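You operate a simulated robot arm through the tools that you are given. There is no shell and no other tool. Be economical: measure what you need, move in short steps, check, and stop when the job is done.

You run a simulated two-armed robot. Do the job below in one go: nothing can be reset, and whatever is moved stays where it is left.

Task
Take the purple roll on the top of the work deck and put it away on the top of the stores counter. Stack the tub marked "M8" from the crate lid on top of the tub labelled "M5". Pick up the copper stub with one hand, pass it to the other hand and put it on the ledge under the phase meter. Do these in any order.

Only the result counts: the job must be done as asked and must still hold three seconds after the hand-in. Knocking over, shifting, dropping, spilling or breaking anything else fails it. A push-on lid holds only when it is set on centred and level and pressed home; a screw cap is set on level and turned clockwise until tight.

Robot
Two 6-joint arms with two-finger grippers on one trunk, on a base that drives. Base frame: it is fixed to the floor where the robot stands at the start and does not move with it; the origin is under the middle of the robot, x ahead of it, y to its left, z up; the surface under the hand at the start is at about z = 0.73. Readings come in m, rad, newtons and seconds.
The left shoulder is at the start at [0.03, 0.178, 0.963], the right one opposite. With the tool pointing down near the work surface each hand reaches from about 0.52 to 0.82 m from the robot's upright axis, wherever it stands, measured 20 degrees to its own side. Places, roughly: blue tub, green tub, red tub [2.75, 0, 0.75]; copper stub (5x5x12 cm) [2.7, -4, 1.1]; ledge under the phase meter (38x17 cm) [-0.1, -3.84, 0.8]; top of the stores counter [5.9, -1.9, 0.9]. Payload 2.54 kg a hand.
The TCP of each hand is the grasp point between the finger pads, 0.03 m short of the fingertips. In the tool frame z runs along the fingers and y along their closing line. Largest opening 0.116 m; the body of the gripper starts 0.095 m behind the TCP.
Orientation is told as [roll, pitch, yaw] about the base's x, y, z axes, in that order, counted from this pose: with the fingers straight down and closing along the base's y, the tool's x points along the base's -x, its y along +y and its z along -z.

Tools
- The arms move only by the tool play_rows. It takes "left_moves", "right_moves" or both (then of equal length, played together; a hand with none holds still); each is one flat list of numbers, 6 for each row, row after row: the shift along the tool's x, y, z in cm, then the turn, a rotation vector about the tool's x, y, z in rad. In form: [tx, ty, tz, rx, ry, rz, tx, ty, tz, rx, ry, rz, ...]. A call has 1 to 8 rows; each row is the pose to reach, as a shift and turn from the pose commanded when the call began, along the tool's axes at that moment. "left_jaw" and "right_jaw" are, for a hand that has rows, the finger opening in cm, from 0 to 11.6, set as the call begins (left out, the last holds). Each row takes 0.2 s and may step no farther than 0.05 m and 0.15 rad from the row before; otherwise, or with a gripper value out of range, the whole call is refused. A pose out of reach is approached as far as the arm can. The call stops where the force on the tool passes 40 N (or 10 N more than at its start, if that is more) or the arm is blocked; 0.2 s more then pass. Each finger travels about 0.153 m/s and halts on what it meets, pressing with about 33 N; the grip force reading is that of the motor and also rises with nothing between the fingers. The clock runs only during rows and for 0.2 s after the last one: add rows that repeat a pose to give the fingers time. The reply holds the time, the measured pose of the TCP, the force on the tool along the base axes, the opening and the grip force, in the units named above and with some noise, with the torque about the TCP (base axes, N m) and any sound that the robot's microphone picked up.
- Cameras (640 x 400 px; columns grow to the right, rows downward): "scene" is now at [0.0351, 0.0061, 1.6717]; the picture's right is [0.09, -1.00, 0.00], its down [-0.86, -0.08, -0.50] and it looks along [0.49, 0.05, -0.87] (base axes); focal length 252 px, centre (320, 200). "left" rides on the left gripper at [0.069, 0.015, -0.122] in its tool frame; the picture's right is [-0.21, 0.98, 0.00], its down [-0.83, -0.18, -0.53] and it looks along [-0.52, -0.11, 0.85] (tool axes); focal length 251 px, centre (320, 200). "right" rides on the right gripper at [0.069, -0.015, -0.122] in its tool frame; the picture's right is [0.21, 0.98, 0.00], its down [-0.83, 0.18, -0.53] and it looks along [-0.52, 0.11, 0.85] (tool axes); focal length 251 px, centre (320, 200). There is no depth. A picture from a camera that has moved, and an enlarged one, comes with that camera's place and axes in the base frame and with its lens.
- snapshot(camera): a new picture of that camera. It takes no simulated time.
- lift_body(by): slides the trunk up (or, below 0, down) by that many m; the arms and the scene camera ride with it, the base frame stays. It gives what a move gives, with no picture.
- steer(legs): drives the robot by 1 to 6 legs, each [ahead, left, turn to the left] in m, m and rad, along the robot's own axes; the way and the turn of a leg run together, so that a leg with both is an arc; at most 1.5 m and 3.142 rad a leg. The arms and the cameras ride along, it lands a little off, and it stops where it bumps. It gives what a move gives.
- head_to(pan, tilt): turns the head with the scene camera to pan (to the left, within 2.496 rad either way) and tilt (down, from -0.506 to 1.204), counted from straight ahead of the robot. It gives what a move gives.
- enlarge(camera, box): a new picture of the part [left, top, right, bottom] of that camera's present view, enlarged. It takes no simulated time.
- hand_in(): hands the job in; it is judged then, once.

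Work in short steps. Places have to be worked out from the pictures, the camera data and where the tool is seen: move nearer, look again, correct. Check each grasp and each placing, and mend what went wrong. You have 165 turns and 130 pictures in all, those below and enlarged ones among them. Open the grippers and draw the arms clear of the work before you hand the job in, unless the task says otherwise; then end with one line.

The tools are called after "Emit:" by a JSON object that holds its "name" and its "arguments". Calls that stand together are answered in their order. play_rows: Moves the arms, as the interface text tells. Its arguments: {"type":"object","properties":{"left_moves":{"type":"array","items":{"type":"number"}},"left_jaw":{"type":"number"},"right_moves":{"type":"array","items":{"type":"number"}},"right_jaw":{"type":"number"}},"required":[]} The other tools are called the same way: lift_body (by) slides the trunk up or down; steer (legs) drives the base; head_to (pan, tilt) turns the head that bears the scene camera; snapshot (camera) takes a picture; enlarge (camera, box) takes an enlarged picture of a part of a camera's view; hand_in () hands the job in.

At the start:

```text
time_s: 0.0
left_position: [0.439, 0.2122, 0.9815]
left_tool_rot: [0.001, 0.0, 0.001]
left_contact_force: [0.1, 1.1, -0.3]
left_ft_torque: [-0.01, -0.02, -0.01]
left_finger_gap: 0.1159
left_grip_force: 0.1
right_position: [0.4152, -0.1126, 1.0062]
right_tool_rot: [0.0, 0.0, 0.001]
right_contact_force: [-0.3, -0.2, -0.7]
right_ft_torque: [0.01, 0.04, -0.04]
right_finger_gap: 0.116
right_grip_force: 0.1
trunk travel left (down, up): [-0.175, 0.365]
robot x, y, heading: [0.0005, -0.0008, 0.004]
head pan, tilt: [0.093, 1.051]
```

scene: 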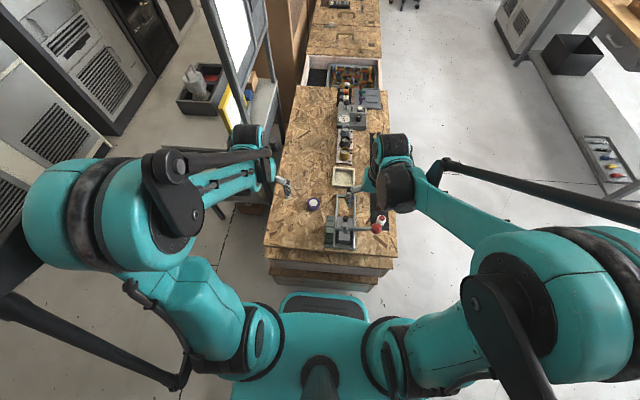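
right: 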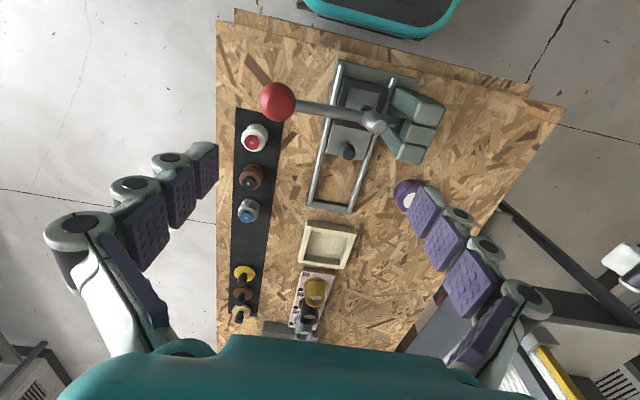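
left: 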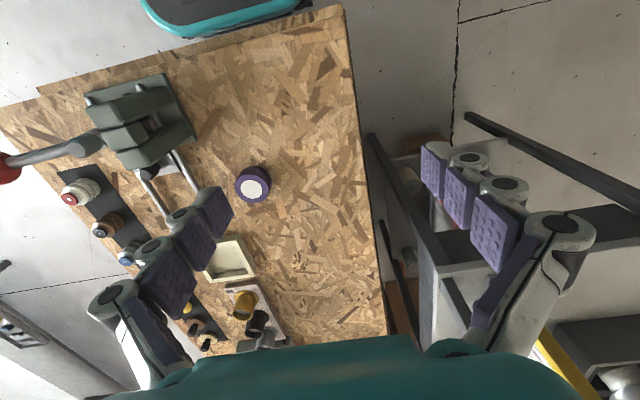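

I estimate the roll at about (0.53, 0.087). I'll zoom in on it and look ahead along the room.

Emit:
{"name": "enlarge", "arguments": {"camera": "left", "box": [160, 120, 320, 220]}}

Emit:
{"name": "head_to", "arguments": {"pan": 0, "tilt": 0.35}}

Emit:
{"name": "snapshot", "arguments": {"camera": "scene"}}

```text
4.00 times, centred on (240, 170) of left
camera zoom: at [0.3694, 0.2282, 1.1022], right [0.21, 0.98, 0.0], down [0.83, -0.18, 0.53], along [0.52, -0.11, -0.85], focal length 1006 px, centre (640, 320)
```

zoom: 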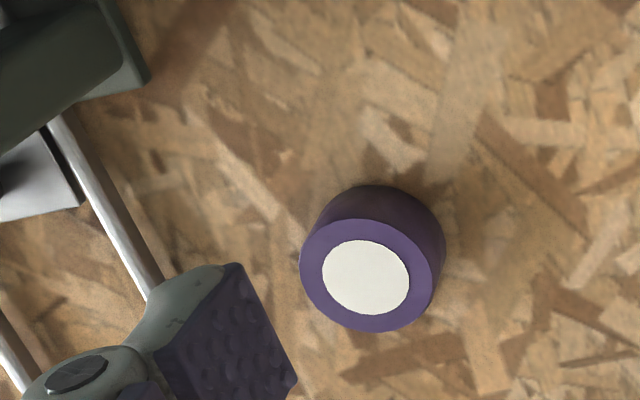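

```text
time_s: 1.1
left_position: [0.4391, 0.2126, 0.9818]
left_tool_rot: [0.0, -0.001, 0.0]
left_contact_force: [0.6, 0.8, 0.2]
left_ft_torque: [0.01, 0.02, 0.01]
left_finger_gap: 0.1158
left_grip_force: 0.0
right_position: [0.4135, -0.1122, 1.0073]
right_tool_rot: [0.0, -0.001, 0.001]
right_contact_force: [-0.7, -0.3, 0.3]
right_ft_torque: [-0.01, 0.03, 0.03]
right_finger_gap: 0.1161
right_grip_force: 0.0
trunk travel left (down, up): [-0.175, 0.365]
robot x, y, heading: [-0.0004, -0.0005, -0.002]
head pan, tilt: [0.0, 0.351]
```

```text
125 pictures are left
camera scene: at [0.0622, 0.0, 1.7299], right [0.0, -1.0, 0.0], down [-0.34, 0.0, -0.94], along [0.94, 0.0, -0.34], focal length 252 px, centre (320, 200)
```

scene: 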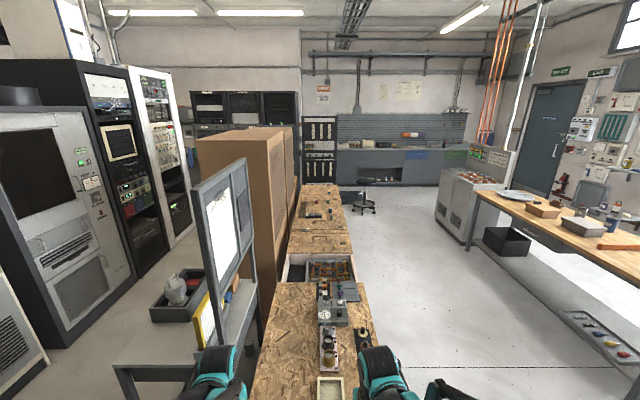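

The roll looks about 5.6 cm across and 2.6 cm high, centred near (0.536, 0.085). I'll move the left hand above it.

Emit:
{"name": "play_rows", "arguments": {"left_moves": [-2, -2.5, 2.5, 0, 0, 0, -4, -5, 5, 0, 0, 0, -6, -7.5, 7.5, 0, 0, 0, -8, -10, 10, 0, 0, 0, -9.7, -12.7, 12, 0, 0, 0, -9.7, -12.7, 12, 0, 0, 0], "left_jaw": 9}}

Emit:
{"name": "snapshot", "arguments": {"camera": "left"}}

```text
time_s: 2.5
left_position: [0.5353, 0.0845, 0.8603]
left_tool_rot: [-0.002, 0.0, 0.0]
left_contact_force: [0.2, 1.0, 0.3]
left_ft_torque: [0.0, 0.02, -0.03]
left_finger_gap: 0.0903
left_grip_force: 0.1
right_position: [0.4139, -0.1127, 1.0068]
right_tool_rot: [-0.001, 0.001, -0.002]
right_contact_force: [-0.4, -1.1, 0.5]
right_ft_torque: [-0.02, -0.02, -0.01]
right_finger_gap: 0.1161
right_grip_force: 0.1
trunk travel left (down, up): [-0.175, 0.365]
robot x, y, heading: [0.0017, -0.0015, -0.002]
head pan, tilt: [0.0, 0.351]
```

```text
124 pictures are left
camera left: at [0.4662, 0.1003, 0.982], right [0.21, 0.98, 0.0], down [0.83, -0.18, 0.53], along [0.52, -0.11, -0.85], focal length 251 px, centre (320, 200)
```

left: 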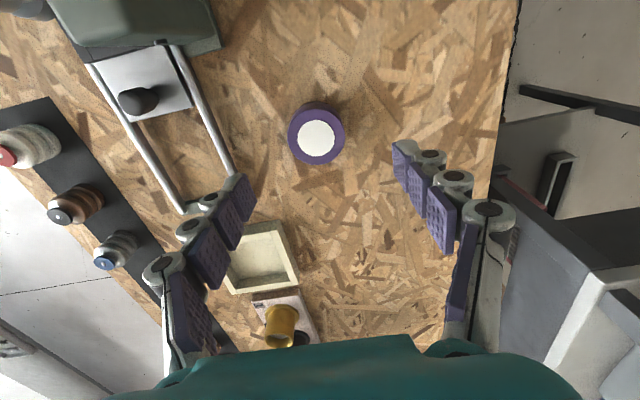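

The roll is refined to (0.541, 0.082). I'm descending onto it.

Emit:
{"name": "play_rows", "arguments": {"left_moves": [-0.3, -0.1, 3, 0, 0, 0, -0.55, -0.25, 6, 0, 0, 0, -0.55, -0.25, 8, 0, 0, 0, -0.55, -0.25, 9, 0, 0, 0, -0.55, -0.25, 9.7, 0, 0, 0]}}

Emit:
{"name": "snapshot", "arguments": {"camera": "left"}}

```text
time_s: 3.7
left_position: [0.5414, 0.083, 0.7649]
left_tool_rot: [0.0, 0.001, -0.001]
left_contact_force: [0.3, 0.2, 0.6]
left_ft_torque: [0.01, 0.03, -0.01]
left_finger_gap: 0.0901
left_grip_force: 0.0
right_position: [0.4156, -0.1123, 1.0065]
right_tool_rot: [0.001, 0.001, 0.001]
right_contact_force: [0.8, -0.3, 0.8]
right_ft_torque: [-0.02, 0.0, -0.01]
right_finger_gap: 0.116
right_grip_force: 0.1
trunk travel left (down, up): [-0.175, 0.365]
robot x, y, heading: [-0.0005, -0.0039, 0.003]
head pan, tilt: [0.0, 0.351]
```

```text
123 pictures are left
camera left: at [0.4722, 0.0983, 0.885], right [0.21, 0.98, 0.0], down [0.83, -0.18, 0.53], along [0.52, -0.11, -0.85], focal length 251 px, centre (320, 200)
```

left: 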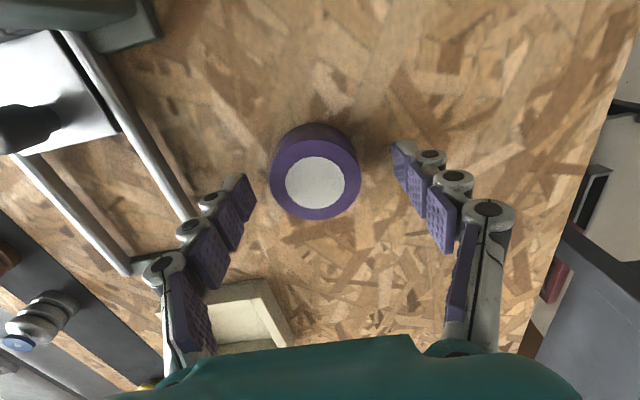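

The roll is between the fingers. I'll do a small trim and close.

Emit:
{"name": "play_rows", "arguments": {"left_moves": [0.4, 0, 0.3, 0, 0, 0]}}

Emit:
{"name": "play_rows", "arguments": {"left_moves": [0, 0, 0, 0, 0, 0, 0, 0, 0, 0, 0, 0, 0, 0, 0, 0, 0, 0], "left_jaw": 3}}

Emit:
{"name": "snapshot", "arguments": {"camera": "left"}}

```text
time_s: 4.1
left_position: [0.5369, 0.0837, 0.7624]
left_tool_rot: [-0.001, 0.0, 0.0]
left_contact_force: [-0.2, 0.1, 0.7]
left_ft_torque: [0.0, 0.0, -0.01]
left_finger_gap: 0.09
left_grip_force: 0.0
right_position: [0.4148, -0.1123, 1.0071]
right_tool_rot: [0.001, -0.001, 0.001]
right_contact_force: [0.1, -0.1, 0.2]
right_ft_torque: [0.01, 0.0, -0.01]
right_finger_gap: 0.1161
right_grip_force: 0.1
trunk travel left (down, up): [-0.175, 0.365]
robot x, y, heading: [0.0006, 0.0014, -0.002]
head pan, tilt: [0.0, 0.351]
```

```text
time_s: 4.9
left_position: [0.5384, 0.0827, 0.763]
left_tool_rot: [-0.001, 0.001, 0.001]
left_contact_force: [0.9, -0.1, 2.6]
left_ft_torque: [-0.11, 0.05, 0.03]
left_finger_gap: 0.0517
left_grip_force: 33.0
right_position: [0.4145, -0.113, 1.0064]
right_tool_rot: [0.0, -0.001, -0.001]
right_contact_force: [0.0, 0.4, -0.6]
right_ft_torque: [-0.03, 0.0, 0.0]
right_finger_gap: 0.1162
right_grip_force: 0.1
trunk travel left (down, up): [-0.175, 0.365]
robot x, y, heading: [0.0008, 0.0008, -0.001]
head pan, tilt: [0.0, 0.351]
```

```text
122 pictures are left
camera left: at [0.4678, 0.0985, 0.8826], right [0.21, 0.98, 0.0], down [0.83, -0.18, 0.53], along [0.52, -0.11, -0.85], focal length 251 px, centre (320, 200)
```

left: 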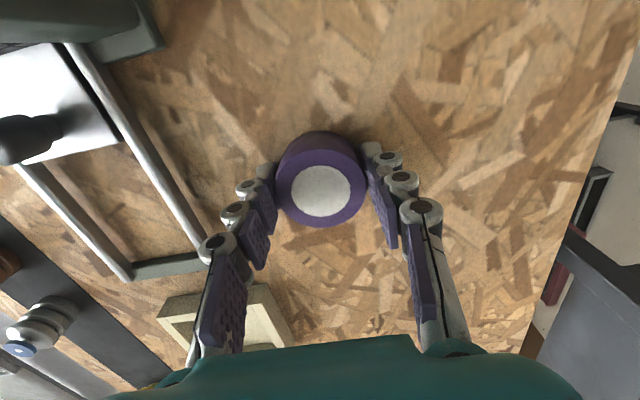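

The roll is gripped (gap 5.2 cm, 33 N). I'll lift it and draw back.

Emit:
{"name": "play_rows", "arguments": {"left_moves": [0, 0, -4, 0, 0, 0, 0, 0, -8, 0, 0, 0, 1, 1, -12, 0, 0, 0, 3, 4, -15, 0, 0, 0, 5, 7, -18, 0, 0, 0, 7, 9, -22, 0, 0, 0, 9, 11, -25, 0, 0, 0, 10, 12.5, -27, 0, 0, 0]}}

Emit:
{"name": "snapshot", "arguments": {"camera": "left"}}

Emit:
{"name": "head_to", "arguments": {"pan": -0.9, "tilt": 0.45}}

Emit:
{"name": "snapshot", "arguments": {"camera": "scene"}}

```text
time_s: 6.7
left_position: [0.4365, 0.2064, 1.0314]
left_tool_rot: [0.0, 0.0, 0.002]
left_contact_force: [0.3, 0.0, -0.5]
left_ft_torque: [0.02, 0.03, 0.0]
left_finger_gap: 0.0516
left_grip_force: 33.1
right_position: [0.4129, -0.1134, 1.0073]
right_tool_rot: [-0.001, 0.001, 0.0]
right_contact_force: [0.3, -0.5, 0.5]
right_ft_torque: [-0.02, -0.04, 0.02]
right_finger_gap: 0.1161
right_grip_force: 0.1
trunk travel left (down, up): [-0.175, 0.365]
robot x, y, heading: [-0.0005, -0.0003, -0.0]
head pan, tilt: [0.0, 0.351]
```

```text
121 pictures are left
camera left: at [0.3669, 0.2232, 1.1521], right [0.21, 0.98, 0.0], down [0.83, -0.18, 0.53], along [0.52, -0.11, -0.85], focal length 251 px, centre (320, 200)
```

left: 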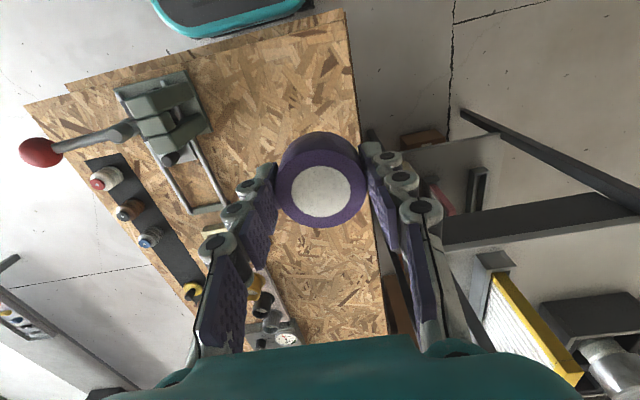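

```text
time_s: 7.9
left_position: [0.4372, 0.2074, 1.0302]
left_tool_rot: [0.0, 0.001, 0.001]
left_contact_force: [-0.4, -0.4, -0.5]
left_ft_torque: [0.0, 0.02, 0.0]
left_finger_gap: 0.0518
left_grip_force: 32.4
right_position: [0.4149, -0.1122, 1.0065]
right_tool_rot: [0.0, 0.0, -0.001]
right_contact_force: [0.4, -0.4, 0.2]
right_ft_torque: [0.0, 0.0, -0.03]
right_finger_gap: 0.1161
right_grip_force: 0.0
trunk travel left (down, up): [-0.175, 0.365]
robot x, y, heading: [0.0003, 0.0032, -0.003]
head pan, tilt: [-0.901, 0.45]
```

```text
120 pictures are left
camera scene: at [0.0262, -0.0719, 1.7208], right [-0.78, -0.62, 0.0], down [-0.27, 0.34, -0.9], along [0.56, -0.71, -0.44], focal length 252 px, centre (320, 200)
```

scene: 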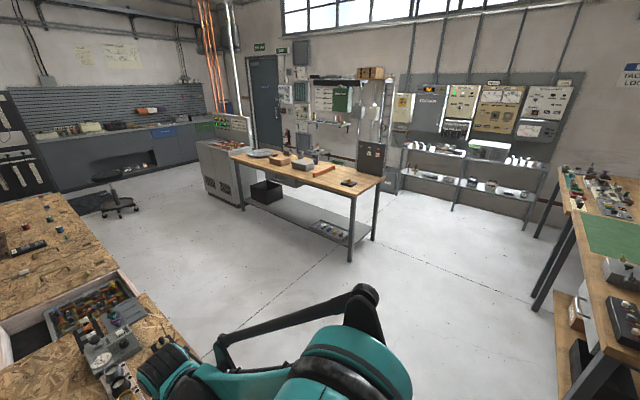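

The roll is held firmly. I'll back off, slide right, then drive ahead along the bench row towards the tubs.

Emit:
{"name": "steer", "arguments": {"legs": [[-0.3, 0, 0], [0, -0.85, 0], [1.3, 0, 0], [0.9, 0, 0]]}}

Emit:
{"name": "head_to", "arguments": {"pan": 0.8, "tilt": 0.6}}

Emit:
{"name": "snapshot", "arguments": {"camera": "scene"}}

```text
time_s: 24.5
left_position: [2.3328, -0.6802, 1.0318]
left_tool_rot: [-0.001, 0.0, -0.013]
left_contact_force: [-0.1, 0.0, 0.1]
left_ft_torque: [0.03, 0.02, -0.01]
left_finger_gap: 0.0513
left_grip_force: 33.3
right_position: [2.3053, -0.9993, 1.0075]
right_tool_rot: [0.0, -0.001, -0.013]
right_contact_force: [0.1, 0.4, -0.2]
right_ft_torque: [0.03, 0.03, -0.02]
right_finger_gap: 0.1161
right_grip_force: 0.0
trunk travel left (down, up): [-0.175, 0.365]
robot x, y, heading: [1.8946, -0.8819, -0.012]
head pan, tilt: [-0.901, 0.45]
```

```text
time_s: 26.3
left_position: [2.3331, -0.6797, 1.0309]
left_tool_rot: [0.001, 0.001, -0.012]
left_contact_force: [-0.1, -0.3, -1.1]
left_ft_torque: [0.02, 0.0, 0.01]
left_finger_gap: 0.0512
left_grip_force: 33.0
right_position: [2.3055, -1.0002, 1.0068]
right_tool_rot: [0.0, 0.001, -0.011]
right_contact_force: [0.0, 0.6, 0.6]
right_ft_torque: [-0.02, 0.0, 0.0]
right_finger_gap: 0.1158
right_grip_force: 0.0
trunk travel left (down, up): [-0.175, 0.365]
robot x, y, heading: [1.8906, -0.8827, -0.012]
head pan, tilt: [0.799, 0.6]
```

```text
119 pictures are left
camera scene: at [1.9238, -0.8191, 1.7072], right [0.71, -0.71, 0.0], down [-0.4, -0.4, -0.83], along [0.58, 0.58, -0.56], focal length 252 px, centre (320, 200)
```

scene: 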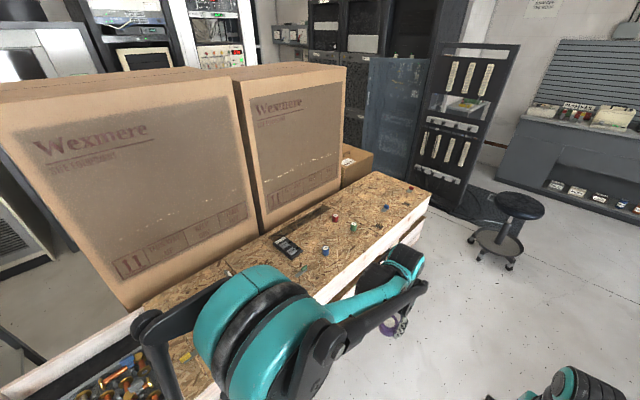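

Small coloured things sit on the deck here. I'll zoom in.

Emit:
{"name": "enlarge", "arguments": {"camera": "scene", "box": [240, 160, 440, 285]}}

```text
3.20 times, centred on (340, 222) of scene
camera zoom: at [1.9238, -0.8191, 1.7072], right [0.71, -0.71, 0.0], down [-0.4, -0.4, -0.83], along [0.58, 0.58, -0.56], focal length 805 px, centre (256, 128)
```

zoom: 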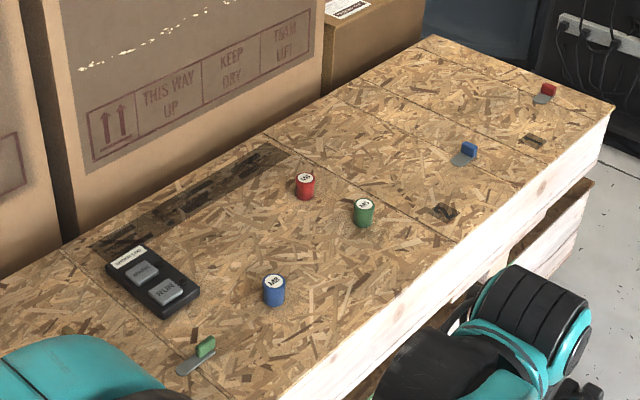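

Three small tubs: blue near (2.59, -0.19), red near (2.82, -0.05) and green near (2.84, -0.18). I'll drive up and face them.

Emit:
{"name": "steer", "arguments": {"legs": [[0.63, 0, 0], [0, 0, 1.58], [0.12, 0, 0]]}}

Emit:
{"name": "head_to", "arguments": {"pan": -0.3, "tilt": 0.95}}

Emit:
{"name": "snapshot", "arguments": {"camera": "scene"}}

Emit:
{"name": "snapshot", "arguments": {"camera": "right"}}

```text
time_s: 34.4
left_position: [2.3051, -0.3315, 1.0306]
left_tool_rot: [0.001, 0.003, 1.573]
left_contact_force: [0.8, 0.2, -2.3]
left_ft_torque: [-0.04, 0.02, -0.01]
left_finger_gap: 0.0509
left_grip_force: 33.1
right_position: [2.6253, -0.3551, 1.0059]
right_tool_rot: [0.0, 0.003, 1.573]
right_contact_force: [0.1, 0.3, -1.0]
right_ft_torque: [-0.04, 0.0, 0.0]
right_finger_gap: 0.1159
right_grip_force: 0.1
trunk travel left (down, up): [-0.175, 0.365]
robot x, y, heading: [2.5112, -0.77, 1.573]
head pan, tilt: [0.799, 0.6]
```

```text
time_s: 35.8
left_position: [2.3048, -0.3347, 1.0313]
left_tool_rot: [0.001, 0.0, 1.571]
left_contact_force: [0.6, 0.5, -0.3]
left_ft_torque: [-0.02, 0.0, 0.04]
left_finger_gap: 0.0507
left_grip_force: 33.0
right_position: [2.6247, -0.3563, 1.0061]
right_tool_rot: [0.0, 0.0, 1.572]
right_contact_force: [-0.1, -0.2, 0.1]
right_ft_torque: [0.01, 0.03, 0.0]
right_finger_gap: 0.1158
right_grip_force: 0.0
trunk travel left (down, up): [-0.175, 0.365]
robot x, y, heading: [2.5132, -0.7707, 1.574]
head pan, tilt: [-0.3, 0.949]
```

```text
117 pictures are left
camera scene: at [2.5328, -0.7309, 1.6788], right [0.96, -0.29, 0.0], down [-0.24, -0.78, -0.58], along [0.17, 0.56, -0.81], focal length 252 px, centre (320, 200)
```

scene: 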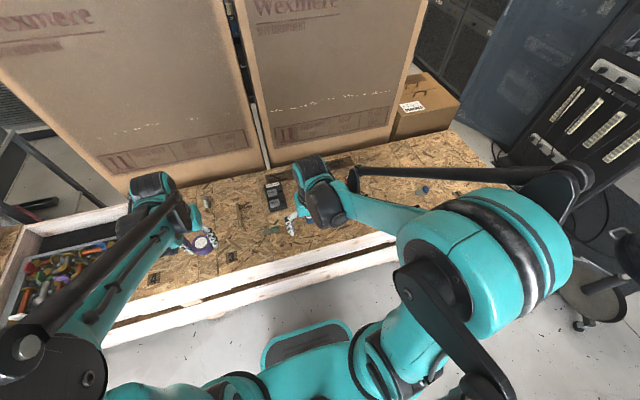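

```text
116 pictures are left
camera right: at [2.6398, -0.4255, 1.1311], right [-0.98, -0.22, 0.0], down [-0.18, 0.83, 0.53], along [-0.12, 0.52, -0.85], focal length 251 px, centre (320, 200)
```

right: 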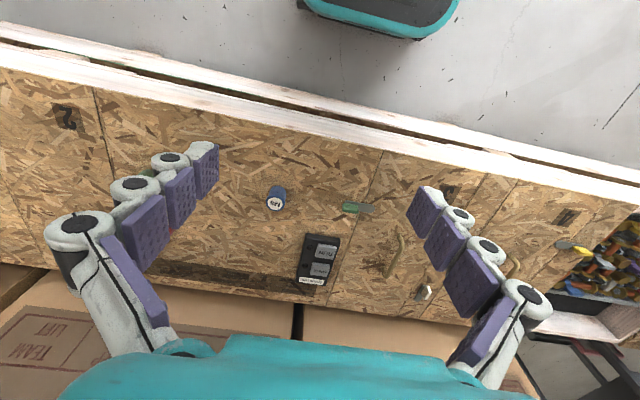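

The blue tub is visible; the others are hidden behind a finger. I'll move the right hand 10 cm further right to see all the labels.

Emit:
{"name": "play_rows", "arguments": {"right_moves": [0, -4, 0, 0, 0, 0, 0, -8, 0, 0, 0, 0, -2, -12, 1, 0, 0, 0]}}

Emit:
{"name": "enlarge", "arguments": {"camera": "right", "box": [160, 100, 480, 300]}}

```text
time_s: 36.6
left_position: [2.3052, -0.3324, 1.0299]
left_tool_rot: [0.001, 0.001, 1.572]
left_contact_force: [1.1, -0.8, -1.8]
left_ft_torque: [-0.09, 0.02, 0.03]
left_finger_gap: 0.051
left_grip_force: 33.2
right_position: [2.7465, -0.3337, 0.9963]
right_tool_rot: [0.002, 0.0, 1.574]
right_contact_force: [0.8, 0.7, 0.1]
right_ft_torque: [-0.01, 0.06, 0.01]
right_finger_gap: 0.116
right_grip_force: 0.0
trunk travel left (down, up): [-0.175, 0.365]
robot x, y, heading: [2.5118, -0.7687, 1.573]
head pan, tilt: [-0.3, 0.949]
```

```text
2.00 times, centred on (320, 200) of right
camera zoom: at [2.7618, -0.4036, 1.1206], right [-0.98, -0.22, 0.0], down [-0.18, 0.83, 0.53], along [-0.12, 0.52, -0.85], focal length 503 px, centre (320, 200)
```

zoom: 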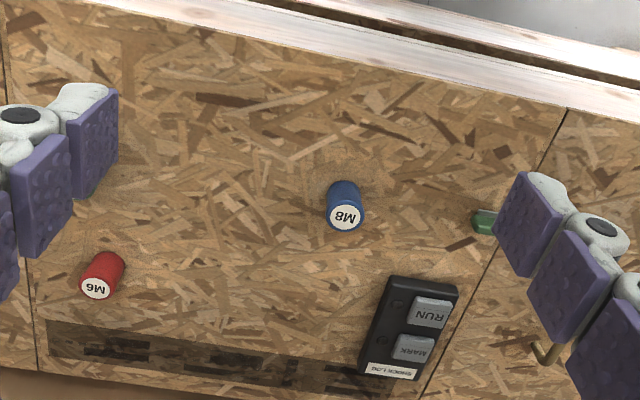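

Blue is M8 and red is M6. Triangulating puts the tub tops at z≈0.67, so the lid is at about 0.64, with blue at (2.667, -0.12) and green at (2.935, -0.11). I'll shift right and lower the trunk.

Emit:
{"name": "steer", "arguments": {"legs": [[0, -0.1, 0]]}}

Emit:
{"name": "lift_body", "arguments": {"by": -0.08}}

Emit:
{"name": "snapshot", "arguments": {"camera": "right"}}

Emit:
{"name": "enlarge", "arguments": {"camera": "right", "box": [160, 100, 480, 300]}}

```text
time_s: 37.7
left_position: [2.4066, -0.3337, 1.0316]
left_tool_rot: [0.002, 0.0, 1.575]
left_contact_force: [0.8, 0.3, 0.0]
left_ft_torque: [-0.01, 0.01, 0.0]
left_finger_gap: 0.0509
left_grip_force: 32.9
right_position: [2.8467, -0.3352, 0.996]
right_tool_rot: [0.002, 0.002, 1.575]
right_contact_force: [0.4, -0.3, 0.0]
right_ft_torque: [0.01, 0.07, 0.03]
right_finger_gap: 0.116
right_grip_force: 0.0
trunk travel left (down, up): [-0.175, 0.365]
robot x, y, heading: [2.616, -0.7708, 1.574]
head pan, tilt: [-0.3, 0.949]
```

```text
time_s: 38.9
left_position: [2.4044, -0.3338, 0.9507]
left_tool_rot: [0.001, 0.0, 1.573]
left_contact_force: [-0.3, -0.4, -1.6]
left_ft_torque: [0.0, 0.0, 0.0]
left_finger_gap: 0.0509
left_grip_force: 33.1
right_position: [2.846, -0.3361, 0.9173]
right_tool_rot: [0.0, 0.0, 1.574]
right_contact_force: [0.3, 1.0, 0.3]
right_ft_torque: [0.02, -0.05, 0.02]
right_finger_gap: 0.1159
right_grip_force: 0.0
trunk travel left (down, up): [-0.095, 0.445]
robot x, y, heading: [2.6152, -0.7674, 1.578]
head pan, tilt: [-0.3, 0.949]
```

```text
114 pictures are left
camera right: at [2.8608, -0.4049, 1.0417], right [-0.98, -0.22, 0.0], down [-0.18, 0.83, 0.53], along [-0.12, 0.52, -0.85], focal length 251 px, centre (320, 200)
```

right: 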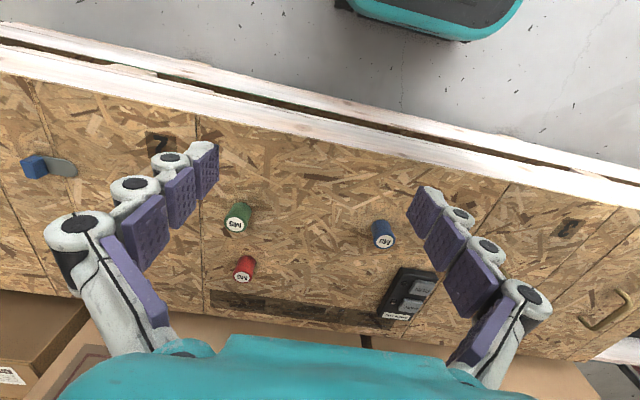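

```text
2.00 times, centred on (320, 200) of right
camera zoom: at [2.8608, -0.4049, 1.0417], right [-0.98, -0.22, 0.0], down [-0.18, 0.83, 0.53], along [-0.12, 0.52, -0.85], focal length 503 px, centre (320, 200)
```

zoom: 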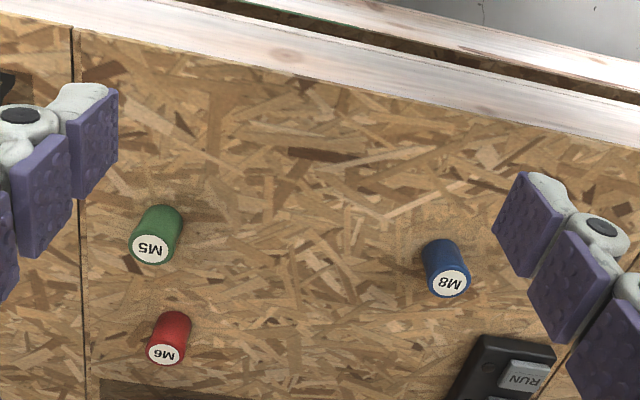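

Green is confirmed as M5. I'll move the right hand above M8 at (2.669, -0.114).

Emit:
{"name": "play_rows", "arguments": {"right_moves": [-3.2, 2.5, 1.5, 0, 0, 0, -6.4, 5, 3, 0, 0, 0, -9.6, 7.5, 4.5, 0, 0, 0, -12.8, 10, 6, 0, 0, 0, -16, 12.6, 7.5, 0, 0, 0, -19.2, 15.2, 9, 0, 0, 0, -22.2, 17.7, 11, 0, 0, 0, -22.2, 17.7, 11, 0, 0, 0], "right_jaw": 7.5}}

Emit:
{"name": "snapshot", "arguments": {"camera": "right"}}

```text
time_s: 40.7
left_position: [2.4048, -0.334, 0.9515]
left_tool_rot: [0.001, 0.001, 1.575]
left_contact_force: [0.4, -0.3, -0.5]
left_ft_torque: [0.01, 0.0, 0.0]
left_finger_gap: 0.051
left_grip_force: 33.2
right_position: [2.668, -0.1122, 0.8069]
right_tool_rot: [-0.001, -0.001, 1.575]
right_contact_force: [0.1, 0.4, -0.2]
right_ft_torque: [-0.01, 0.01, -0.02]
right_finger_gap: 0.075
right_grip_force: 0.0
trunk travel left (down, up): [-0.095, 0.445]
robot x, y, heading: [2.6167, -0.7712, 1.576]
head pan, tilt: [-0.3, 0.949]
```

```text
112 pictures are left
camera right: at [2.6826, -0.1829, 0.9324], right [-0.98, -0.22, 0.0], down [-0.18, 0.83, 0.53], along [-0.12, 0.52, -0.85], focal length 251 px, centre (320, 200)
```

right: 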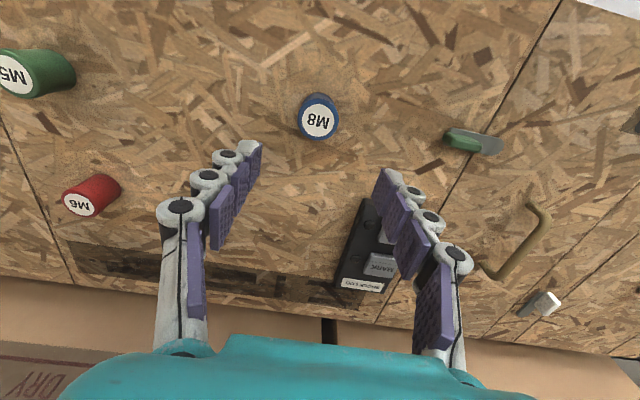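

M8 is confirmed at (2.6686, -0.1175). I'll descend.

Emit:
{"name": "play_rows", "arguments": {"right_moves": [0.5, 0, 4, 0, 0, 0, 0.5, 0, 8, 0, 0, 0, 0.5, 0, 11, 0, 0, 0]}}

Emit:
{"name": "snapshot", "arguments": {"camera": "right"}}

```text
time_s: 41.5
left_position: [2.4049, -0.334, 0.9502]
left_tool_rot: [0.0, -0.001, 1.574]
left_contact_force: [0.3, -0.7, 0.0]
left_ft_torque: [0.02, -0.01, -0.01]
left_finger_gap: 0.0511
left_grip_force: 33.0
right_position: [2.6682, -0.1177, 0.697]
right_tool_rot: [0.0, 0.001, 1.574]
right_contact_force: [0.3, 0.4, -0.1]
right_ft_torque: [-0.02, -0.02, 0.0]
right_finger_gap: 0.0751
right_grip_force: 0.1
trunk travel left (down, up): [-0.095, 0.445]
robot x, y, heading: [2.6143, -0.7655, 1.577]
head pan, tilt: [-0.3, 0.949]
```

```text
111 pictures are left
camera right: at [2.6829, -0.1878, 0.822], right [-0.98, -0.22, 0.0], down [-0.18, 0.83, 0.53], along [-0.12, 0.52, -0.85], focal length 251 px, centre (320, 200)
```

right: 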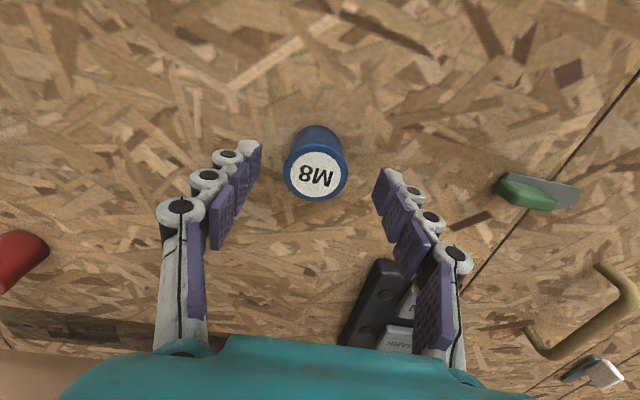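

The tub is centred between the fingers. I'll lower 2 cm and close.

Emit:
{"name": "play_rows", "arguments": {"right_moves": [0, 0, 1, 0, 0, 0, 0, 0, 2, 0, 0, 0]}}

Emit:
{"name": "play_rows", "arguments": {"right_moves": [0, 0, 0, 0, 0, 0, 0, 0, 0, 0, 0, 0, 0, 0, 0, 0, 0, 0], "right_jaw": 2}}

Emit:
{"name": "snapshot", "arguments": {"camera": "right"}}

```text
time_s: 42.1
left_position: [2.4052, -0.3348, 0.9512]
left_tool_rot: [0.0, 0.001, 1.574]
left_contact_force: [0.2, 0.7, -0.6]
left_ft_torque: [-0.01, -0.05, -0.02]
left_finger_gap: 0.0507
left_grip_force: 32.9
right_position: [2.6683, -0.1192, 0.6766]
right_tool_rot: [0.0, 0.001, 1.574]
right_contact_force: [0.4, 0.9, -1.3]
right_ft_torque: [0.0, 0.01, 0.03]
right_finger_gap: 0.0747
right_grip_force: 0.1
trunk travel left (down, up): [-0.095, 0.445]
robot x, y, heading: [2.6138, -0.7707, 1.582]
head pan, tilt: [-0.3, 0.949]
```

```text
time_s: 42.9
left_position: [2.4053, -0.3342, 0.9519]
left_tool_rot: [0.0, 0.001, 1.575]
left_contact_force: [0.0, 0.0, -0.9]
left_ft_torque: [-0.03, 0.02, 0.02]
left_finger_gap: 0.0512
left_grip_force: 33.1
right_position: [2.6679, -0.1201, 0.6786]
right_tool_rot: [0.001, -0.002, 1.572]
right_contact_force: [1.5, -0.1, 1.2]
right_ft_torque: [-0.01, -0.01, 0.02]
right_finger_gap: 0.0398
right_grip_force: 33.4
trunk travel left (down, up): [-0.095, 0.445]
robot x, y, heading: [2.6131, -0.7685, 1.577]
head pan, tilt: [-0.3, 0.949]
```

```text
110 pictures are left
camera right: at [2.6831, -0.1886, 0.8021], right [-0.98, -0.22, 0.0], down [-0.18, 0.83, 0.53], along [-0.12, 0.52, -0.85], focal length 251 px, centre (320, 200)
```

right: 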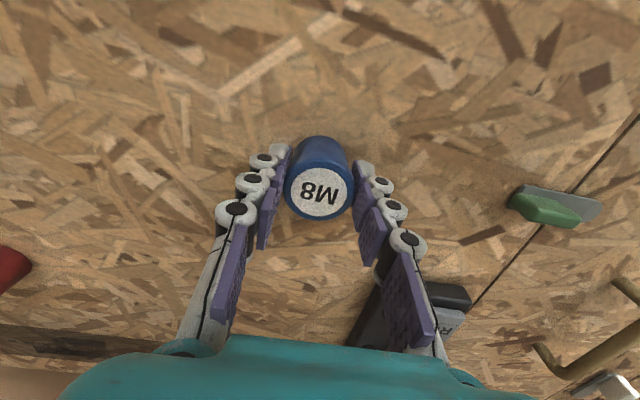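

M8 is held (gap 4.0 cm, 33 N). I'll lift it and carry it towards M5 near (2.951, -0.094).

Emit:
{"name": "play_rows", "arguments": {"right_moves": [0, 0, -4, 0, 0, 0, 0, 0, -8, 0, 0, 0, 0, 0, -11, 0, 0, 0, 0, -4, -12, 0, 0, 0, -0.5, -8, -12, 0, 0, 0, -1, -12, -12, 0, 0, 0, -1, -16, -12, 0, 0, 0, -1, -20, -12, 0, 0, 0]}}

Emit:
{"name": "snapshot", "arguments": {"camera": "right"}}

```text
time_s: 44.7
left_position: [2.4063, -0.3337, 0.9518]
left_tool_rot: [-0.001, 0.001, 1.575]
left_contact_force: [0.2, 0.4, -0.8]
left_ft_torque: [-0.04, 0.01, -0.02]
left_finger_gap: 0.051
left_grip_force: 33.0
right_position: [2.8682, -0.1084, 0.7964]
right_tool_rot: [0.001, 0.0, 1.574]
right_contact_force: [-0.2, 0.0, -1.4]
right_ft_torque: [0.01, 0.01, 0.02]
right_finger_gap: 0.0401
right_grip_force: 32.8
trunk travel left (down, up): [-0.095, 0.445]
robot x, y, heading: [2.6137, -0.7738, 1.575]
head pan, tilt: [-0.3, 0.949]
```

```text
109 pictures are left
camera right: at [2.8835, -0.1782, 0.9203], right [-0.98, -0.22, 0.0], down [-0.18, 0.83, 0.53], along [-0.12, 0.52, -0.85], focal length 251 px, centre (320, 200)
```

right: 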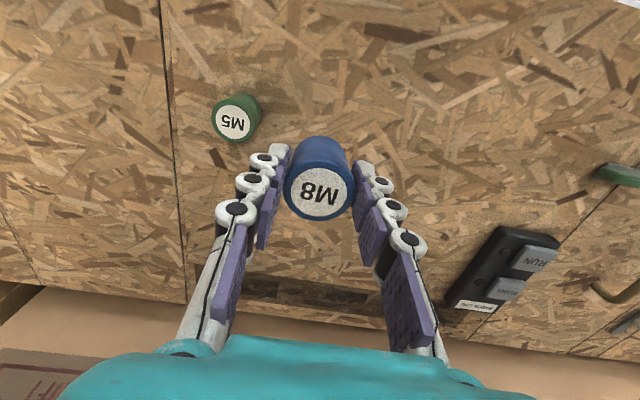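

M5's top is at (2.9515, -0.094, 0.673), consistent across views. I'll move M8 directly above it.

Emit:
{"name": "play_rows", "arguments": {"right_moves": [-0.5, -4, 0, 0, 0, 0, -1.1, -8.4, 0, 0, 0, 0, -1.1, -8.4, 2, 0, 0, 0, -1.1, -8.4, 3.5, 0, 0, 0, -1.1, -8.4, 3.5, 0, 0, 0]}}

Emit:
{"name": "snapshot", "arguments": {"camera": "right"}}

Emit:
{"name": "snapshot", "arguments": {"camera": "scene"}}

```text
time_s: 45.9
left_position: [2.4058, -0.3328, 0.951]
left_tool_rot: [-0.001, -0.001, 1.574]
left_contact_force: [-0.3, 0.9, -0.5]
left_ft_torque: [-0.02, 0.01, 0.01]
left_finger_gap: 0.0509
left_grip_force: 32.5
right_position: [2.9512, -0.0964, 0.7613]
right_tool_rot: [-0.001, 0.002, 1.575]
right_contact_force: [-0.7, -0.5, -2.0]
right_ft_torque: [0.0, -0.01, 0.0]
right_finger_gap: 0.0398
right_grip_force: 32.8
trunk travel left (down, up): [-0.095, 0.445]
robot x, y, heading: [2.6175, -0.7674, 1.572]
head pan, tilt: [-0.3, 0.949]
```

```text
108 pictures are left
camera right: at [2.9669, -0.1665, 0.8865], right [-0.98, -0.22, 0.0], down [-0.18, 0.83, 0.53], along [-0.12, 0.52, -0.85], focal length 251 px, centre (320, 200)
```

right: 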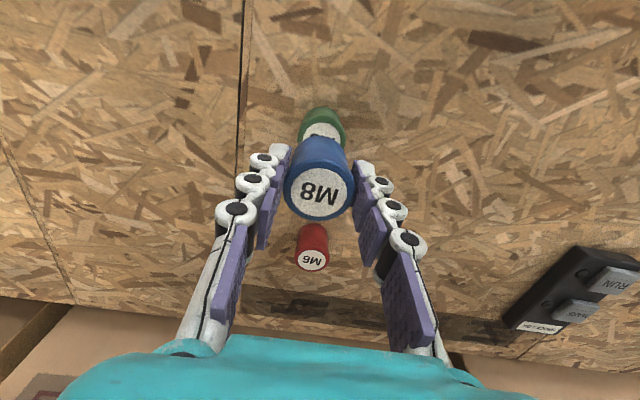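

```text
107 pictures are left
camera scene: at [2.634, -0.7306, 1.5988], right [0.96, -0.29, 0.0], down [-0.24, -0.78, -0.58], along [0.17, 0.56, -0.81], focal length 252 px, centre (320, 200)
```

scene: 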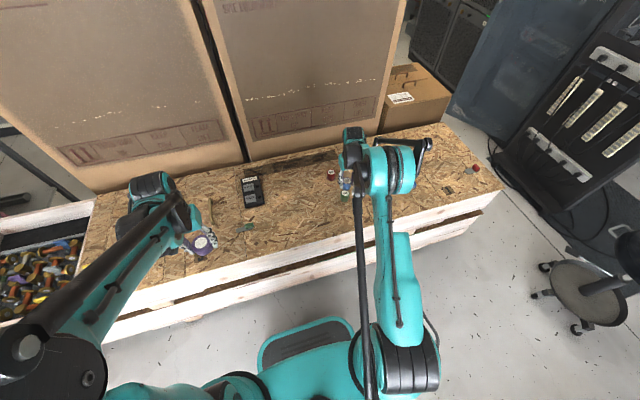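

They look aligned. I'll descend in small steps, watching the force.

Emit:
{"name": "play_rows", "arguments": {"right_moves": [0, 0, 1.5, 0, 0, 0, 0, 0, 2.8, 0, 0, 0, 0, 0, 2.8, 0, 0, 0]}}

Emit:
{"name": "enlarge", "arguments": {"camera": "right", "box": [240, 80, 400, 180]}}

Emit:
{"name": "enlarge", "arguments": {"camera": "scene", "box": [300, 150, 380, 200]}}

```text
time_s: 46.7
left_position: [2.4049, -0.3339, 0.9511]
left_tool_rot: [0.001, 0.0, 1.575]
left_contact_force: [0.8, 0.0, -0.4]
left_ft_torque: [0.01, -0.02, -0.04]
left_finger_gap: 0.051
left_grip_force: 33.1
right_position: [2.952, -0.0963, 0.7327]
right_tool_rot: [0.0, 0.0, 1.574]
right_contact_force: [0.9, 0.1, -0.9]
right_ft_torque: [0.01, -0.03, -0.01]
right_finger_gap: 0.0397
right_grip_force: 32.8
trunk travel left (down, up): [-0.095, 0.445]
robot x, y, heading: [2.6142, -0.7742, 1.576]
head pan, tilt: [-0.3, 0.949]
```

```text
4.00 times, centred on (320, 130) of right
camera zoom: at [2.9665, -0.1665, 0.8583], right [-0.98, -0.22, 0.0], down [-0.18, 0.83, 0.53], along [-0.12, 0.52, -0.85], focal length 1006 px, centre (320, 480)
```

zoom: 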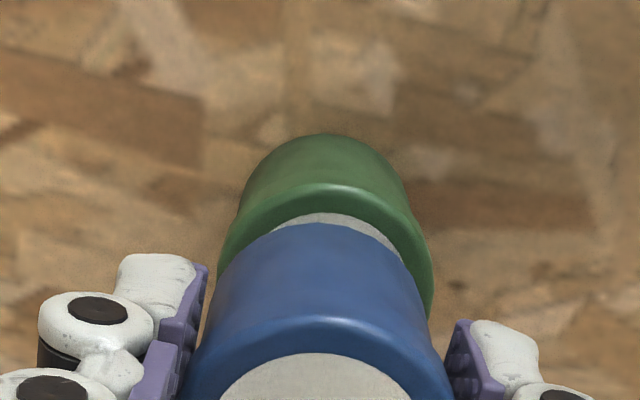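

```text
8.00 times, centred on (340, 175) of scene
camera zoom: at [2.6341, -0.7306, 1.5988], right [0.96, -0.29, 0.0], down [-0.24, -0.78, -0.58], along [0.17, 0.56, -0.81], focal length 2012 px, centre (160, 400)
```

zoom: 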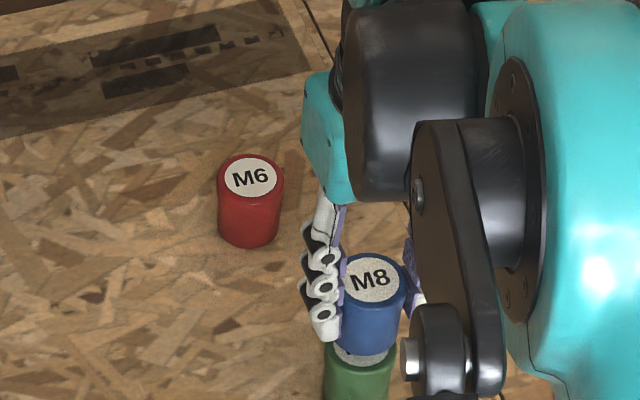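

Aligned to within about 2 mm, with a gap of around 1.5 cm. I'll continue down gently.

Emit:
{"name": "play_rows", "arguments": {"right_moves": [0, 0, 0.5, 0, 0, 0, 0, 0, 1.0, 0, 0, 0, 0, 0, 1.0, 0, 0, 0]}}

Emit:
{"name": "enlarge", "arguments": {"camera": "scene", "box": [300, 160, 380, 210]}}

```text
time_s: 47.5
left_position: [2.4049, -0.3331, 0.9508]
left_tool_rot: [0.001, -0.001, 1.575]
left_contact_force: [0.6, 0.3, -1.0]
left_ft_torque: [-0.03, -0.02, -0.02]
left_finger_gap: 0.0509
left_grip_force: 33.2
right_position: [2.9505, -0.0966, 0.725]
right_tool_rot: [0.001, -0.001, 1.574]
right_contact_force: [0.4, 0.5, -0.3]
right_ft_torque: [0.0, 0.02, 0.02]
right_finger_gap: 0.0397
right_grip_force: 33.3
trunk travel left (down, up): [-0.095, 0.445]
robot x, y, heading: [2.6143, -0.7689, 1.574]
head pan, tilt: [-0.3, 0.949]
```

```text
8.00 times, centred on (340, 185) of scene
camera zoom: at [2.6341, -0.7305, 1.5988], right [0.96, -0.29, 0.0], down [-0.24, -0.78, -0.58], along [0.17, 0.56, -0.81], focal length 2012 px, centre (160, 320)
```

zoom: 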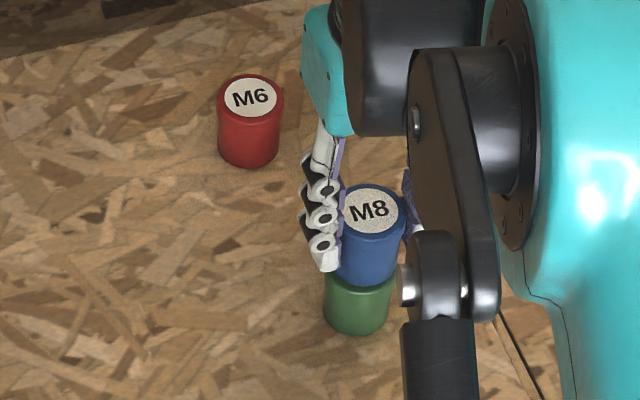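

Nearly touching. I'll take a few more millimetres.

Emit:
{"name": "play_rows", "arguments": {"right_moves": [0, 0, 0.3, 0, 0, 0, 0, 0, 0.3, 0, 0, 0]}}

Emit:
{"name": "play_rows", "arguments": {"right_moves": [0, 0, 0.2, 0, 0, 0, 0, 0, 0.2, 0, 0, 0]}}

Emit:
{"name": "enlarge", "arguments": {"camera": "scene", "box": [300, 160, 380, 210]}}

```text
time_s: 48.1
left_position: [2.4044, -0.3359, 0.9515]
left_tool_rot: [0.0, -0.003, 1.576]
left_contact_force: [-0.1, 0.4, -0.2]
left_ft_torque: [0.02, 0.02, 0.0]
left_finger_gap: 0.051
left_grip_force: 33.2
right_position: [2.9507, -0.0975, 0.7235]
right_tool_rot: [-0.001, -0.003, 1.576]
right_contact_force: [2.1, 5.1, 25.8]
right_ft_torque: [0.29, -0.05, -0.01]
right_finger_gap: 0.04
right_grip_force: 32.9
trunk travel left (down, up): [-0.095, 0.445]
robot x, y, heading: [2.6158, -0.7701, 1.57]
head pan, tilt: [-0.3, 0.949]
```

```text
time_s: 48.7
left_position: [2.4063, -0.3352, 0.9506]
left_tool_rot: [0.0, -0.002, 1.575]
left_contact_force: [0.0, 0.6, 0.5]
left_ft_torque: [-0.01, -0.02, -0.02]
left_finger_gap: 0.0509
left_grip_force: 33.4
right_position: [2.9514, -0.0986, 0.7208]
right_tool_rot: [-0.002, -0.001, 1.574]
right_contact_force: [1.5, 2.0, 24.5]
right_ft_torque: [0.07, 0.02, -0.02]
right_finger_gap: 0.0407
right_grip_force: 33.2
trunk travel left (down, up): [-0.095, 0.445]
robot x, y, heading: [2.6129, -0.7697, 1.575]
head pan, tilt: [-0.3, 0.949]
```

```text
8.00 times, centred on (340, 185) of scene
camera zoom: at [2.6329, -0.7333, 1.599], right [0.96, -0.29, 0.0], down [-0.24, -0.78, -0.58], along [0.17, 0.56, -0.81], focal length 2012 px, centre (160, 320)
```

zoom: 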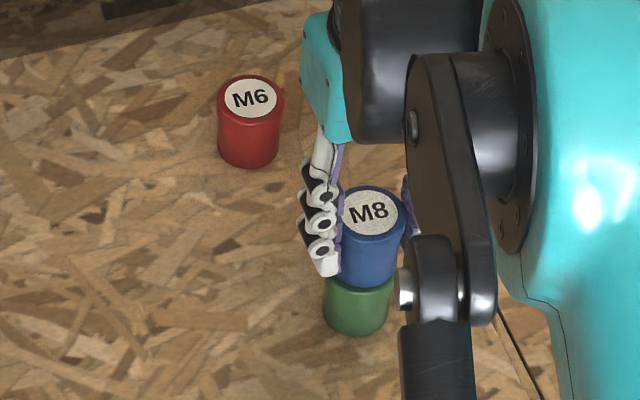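

Contact, with 25 N of support. I'll ease the load slightly and open.

Emit:
{"name": "play_rows", "arguments": {"right_moves": [0, 0, -0.15, 0, 0, 0, 0, 0, -0.15, 0, 0, 0]}}

Emit:
{"name": "play_rows", "arguments": {"right_moves": [0, 0, 0, 0, 0, 0, 0, 0, 0, 0, 0, 0], "right_jaw": 7}}

Emit:
{"name": "enlarge", "arguments": {"camera": "scene", "box": [300, 160, 380, 210]}}

```text
time_s: 49.3
left_position: [2.4052, -0.3341, 0.9507]
left_tool_rot: [-0.002, 0.001, 1.576]
left_contact_force: [-0.3, 0.3, -1.1]
left_ft_torque: [0.0, -0.01, -0.02]
left_finger_gap: 0.051
left_grip_force: 32.9
right_position: [2.9517, -0.0983, 0.7209]
right_tool_rot: [0.0, 0.001, 1.574]
right_contact_force: [0.2, -2.8, 9.5]
right_ft_torque: [-0.17, 0.02, 0.03]
right_finger_gap: 0.04
right_grip_force: 32.9
trunk travel left (down, up): [-0.095, 0.445]
robot x, y, heading: [2.6131, -0.7731, 1.578]
head pan, tilt: [-0.3, 0.949]
```

```text
time_s: 49.9
left_position: [2.4043, -0.333, 0.949]
left_tool_rot: [0.0, 0.001, 1.576]
left_contact_force: [0.0, 0.3, -1.3]
left_ft_torque: [0.02, 0.01, -0.01]
left_finger_gap: 0.0508
left_grip_force: 33.0
right_position: [2.9519, -0.0962, 0.7192]
right_tool_rot: [0.0, 0.0, 1.574]
right_contact_force: [-0.3, 0.4, 0.4]
right_ft_torque: [-0.02, -0.05, 0.0]
right_finger_gap: 0.0699
right_grip_force: 0.1
trunk travel left (down, up): [-0.095, 0.445]
robot x, y, heading: [2.6153, -0.7676, 1.572]
head pan, tilt: [-0.3, 0.949]
```

```text
8.00 times, centred on (340, 185) of scene
camera zoom: at [2.6341, -0.7304, 1.5988], right [0.96, -0.29, 0.0], down [-0.24, -0.78, -0.58], along [0.17, 0.56, -0.81], focal length 2012 px, centre (160, 320)
```

zoom: 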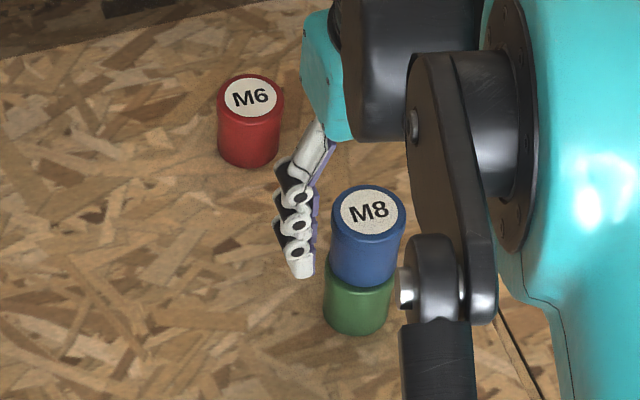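

The stack stands well. I'll raise the right hand straight up, then draw back and check.

Emit:
{"name": "play_rows", "arguments": {"right_moves": [0, 0, -3, 0, 0, 0, 0, 0, -7, 0, 0, 0, 0, 0, -11, 0, 0, 0, 0, 0, -15, 0, 0, 0, 4, 1, -17, 0, 0, 0, 8, 2, -19, 0, 0, 0, 12, 4, -22, 0, 0, 0, 16, 6, -25, 0, 0, 0]}}

Emit:
{"name": "enlarge", "arguments": {"camera": "scene", "box": [280, 150, 400, 225]}}

```text
refused: row 7 steps farther than a row can; nothing moved
```

```text
5.33 times, centred on (340, 188) of scene
camera zoom: at [2.6341, -0.7304, 1.5988], right [0.96, -0.29, 0.0], down [-0.24, -0.78, -0.58], along [0.17, 0.56, -0.81], focal length 1342 px, centre (213, 267)
```

zoom: 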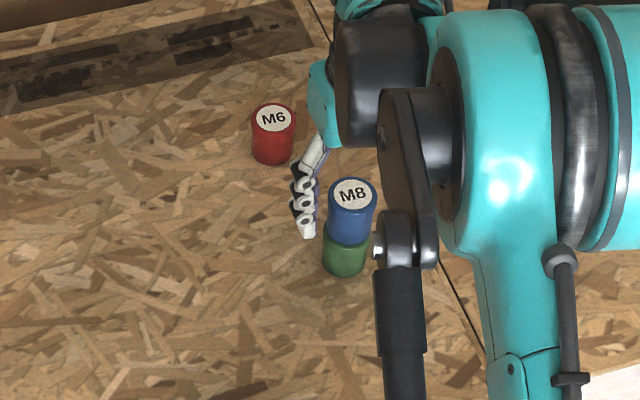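

That call was refused because one step was too long. Retrying with shorter steps.

Emit:
{"name": "play_rows", "arguments": {"right_moves": [0, 0, -3, 0, 0, 0, 0, 0, -7, 0, 0, 0, 0, 0, -11, 0, 0, 0, 0, 0, -15, 0, 0, 0, 4, 1, -17, 0, 0, 0, 8, 2, -19, 0, 0, 0, 12, 3, -21, 0, 0, 0, 16, 4, -23, 0, 0, 0]}}

Emit:
{"name": "enlarge", "arguments": {"camera": "scene", "box": [280, 150, 400, 225]}}

```text
time_s: 51.7
left_position: [2.4055, -0.3343, 0.9505]
left_tool_rot: [-0.001, -0.001, 1.576]
left_contact_force: [-0.4, -1.0, -1.5]
left_ft_torque: [0.02, -0.01, 0.0]
left_finger_gap: 0.0511
left_grip_force: 33.0
right_position: [2.9125, -0.2598, 0.9535]
right_tool_rot: [0.001, -0.002, 1.575]
right_contact_force: [-0.5, -0.9, 0.1]
right_ft_torque: [0.02, 0.01, 0.03]
right_finger_gap: 0.0701
right_grip_force: 0.1
trunk travel left (down, up): [-0.095, 0.445]
robot x, y, heading: [2.6129, -0.7713, 1.574]
head pan, tilt: [-0.3, 0.949]
```

```text
5.33 times, centred on (340, 188) of scene
camera zoom: at [2.6335, -0.7324, 1.5989], right [0.96, -0.29, 0.0], down [-0.24, -0.78, -0.58], along [0.17, 0.56, -0.81], focal length 1342 px, centre (213, 267)
```

zoom: 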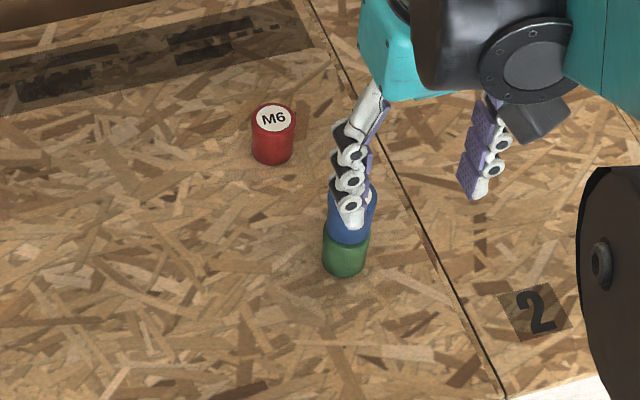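

Stack is stable. I'll tuck the right hand in, raise the trunk, and look towards the stores counter.

Emit:
{"name": "play_rows", "arguments": {"right_moves": [3, 3, -1, 0, 0, 0, 5, 7, -2, 0, 0, 0, 7, 11, -3, 0, 0, 0, 8, 15, -4, 0, 0, 0, 9, 18, -5, 0, 0, 0]}}

Emit:
{"name": "lift_body", "arguments": {"by": 0.2}}

Emit:
{"name": "head_to", "arguments": {"pan": -1.9, "tilt": 0.35}}

Emit:
{"name": "snapshot", "arguments": {"camera": "scene"}}

```text
time_s: 52.9
left_position: [2.4054, -0.3346, 0.9516]
left_tool_rot: [0.0, -0.001, 1.572]
left_contact_force: [0.8, -1.3, -0.3]
left_ft_torque: [-0.02, 0.02, 0.02]
left_finger_gap: 0.0509
left_grip_force: 32.4
right_position: [2.7327, -0.347, 0.9994]
right_tool_rot: [0.001, 0.0, 1.575]
right_contact_force: [0.5, -0.4, 0.2]
right_ft_torque: [-0.02, -0.04, -0.02]
right_finger_gap: 0.0698
right_grip_force: 0.1
trunk travel left (down, up): [-0.095, 0.445]
robot x, y, heading: [2.6109, -0.7693, 1.574]
head pan, tilt: [-0.3, 0.949]
```

```text
time_s: 55.1
left_position: [2.4048, -0.3326, 1.1503]
left_tool_rot: [0.001, 0.001, 1.575]
left_contact_force: [0.2, 0.3, -1.6]
left_ft_torque: [0.02, 0.01, -0.02]
left_finger_gap: 0.0509
left_grip_force: 32.6
right_position: [2.7326, -0.3472, 1.2004]
right_tool_rot: [0.0, -0.001, 1.573]
right_contact_force: [-0.6, 0.1, -0.2]
right_ft_torque: [0.0, 0.0, 0.02]
right_finger_gap: 0.0702
right_grip_force: 0.0
trunk travel left (down, up): [-0.295, 0.245]
robot x, y, heading: [2.6154, -0.7684, 1.573]
head pan, tilt: [-0.3, 0.949]
```

```text
time_s: 56.7
left_position: [2.4047, -0.3342, 1.1515]
left_tool_rot: [0.0, 0.0, 1.575]
left_contact_force: [-0.1, 0.3, -1.5]
left_ft_torque: [-0.03, 0.03, -0.01]
left_finger_gap: 0.0511
left_grip_force: 33.4
right_position: [2.7327, -0.3464, 1.2015]
right_tool_rot: [-0.001, 0.0, 1.575]
right_contact_force: [0.2, 0.0, 0.0]
right_ft_torque: [0.02, 0.03, 0.0]
right_finger_gap: 0.07
right_grip_force: 0.0
trunk travel left (down, up): [-0.295, 0.245]
robot x, y, heading: [2.6122, -0.7743, 1.574]
head pan, tilt: [-1.901, 0.351]
```

```text
99 pictures are left
camera scene: at [2.701, -0.83, 1.85], right [-0.32, -0.95, 0.0], down [-0.33, 0.11, -0.94], along [0.89, -0.3, -0.34], focal length 252 px, centre (320, 200)
```

scene: 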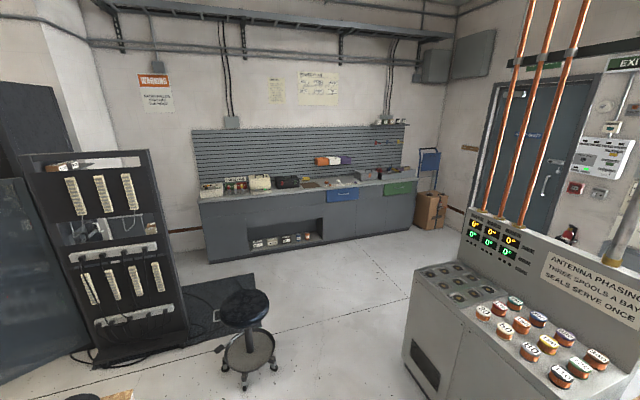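

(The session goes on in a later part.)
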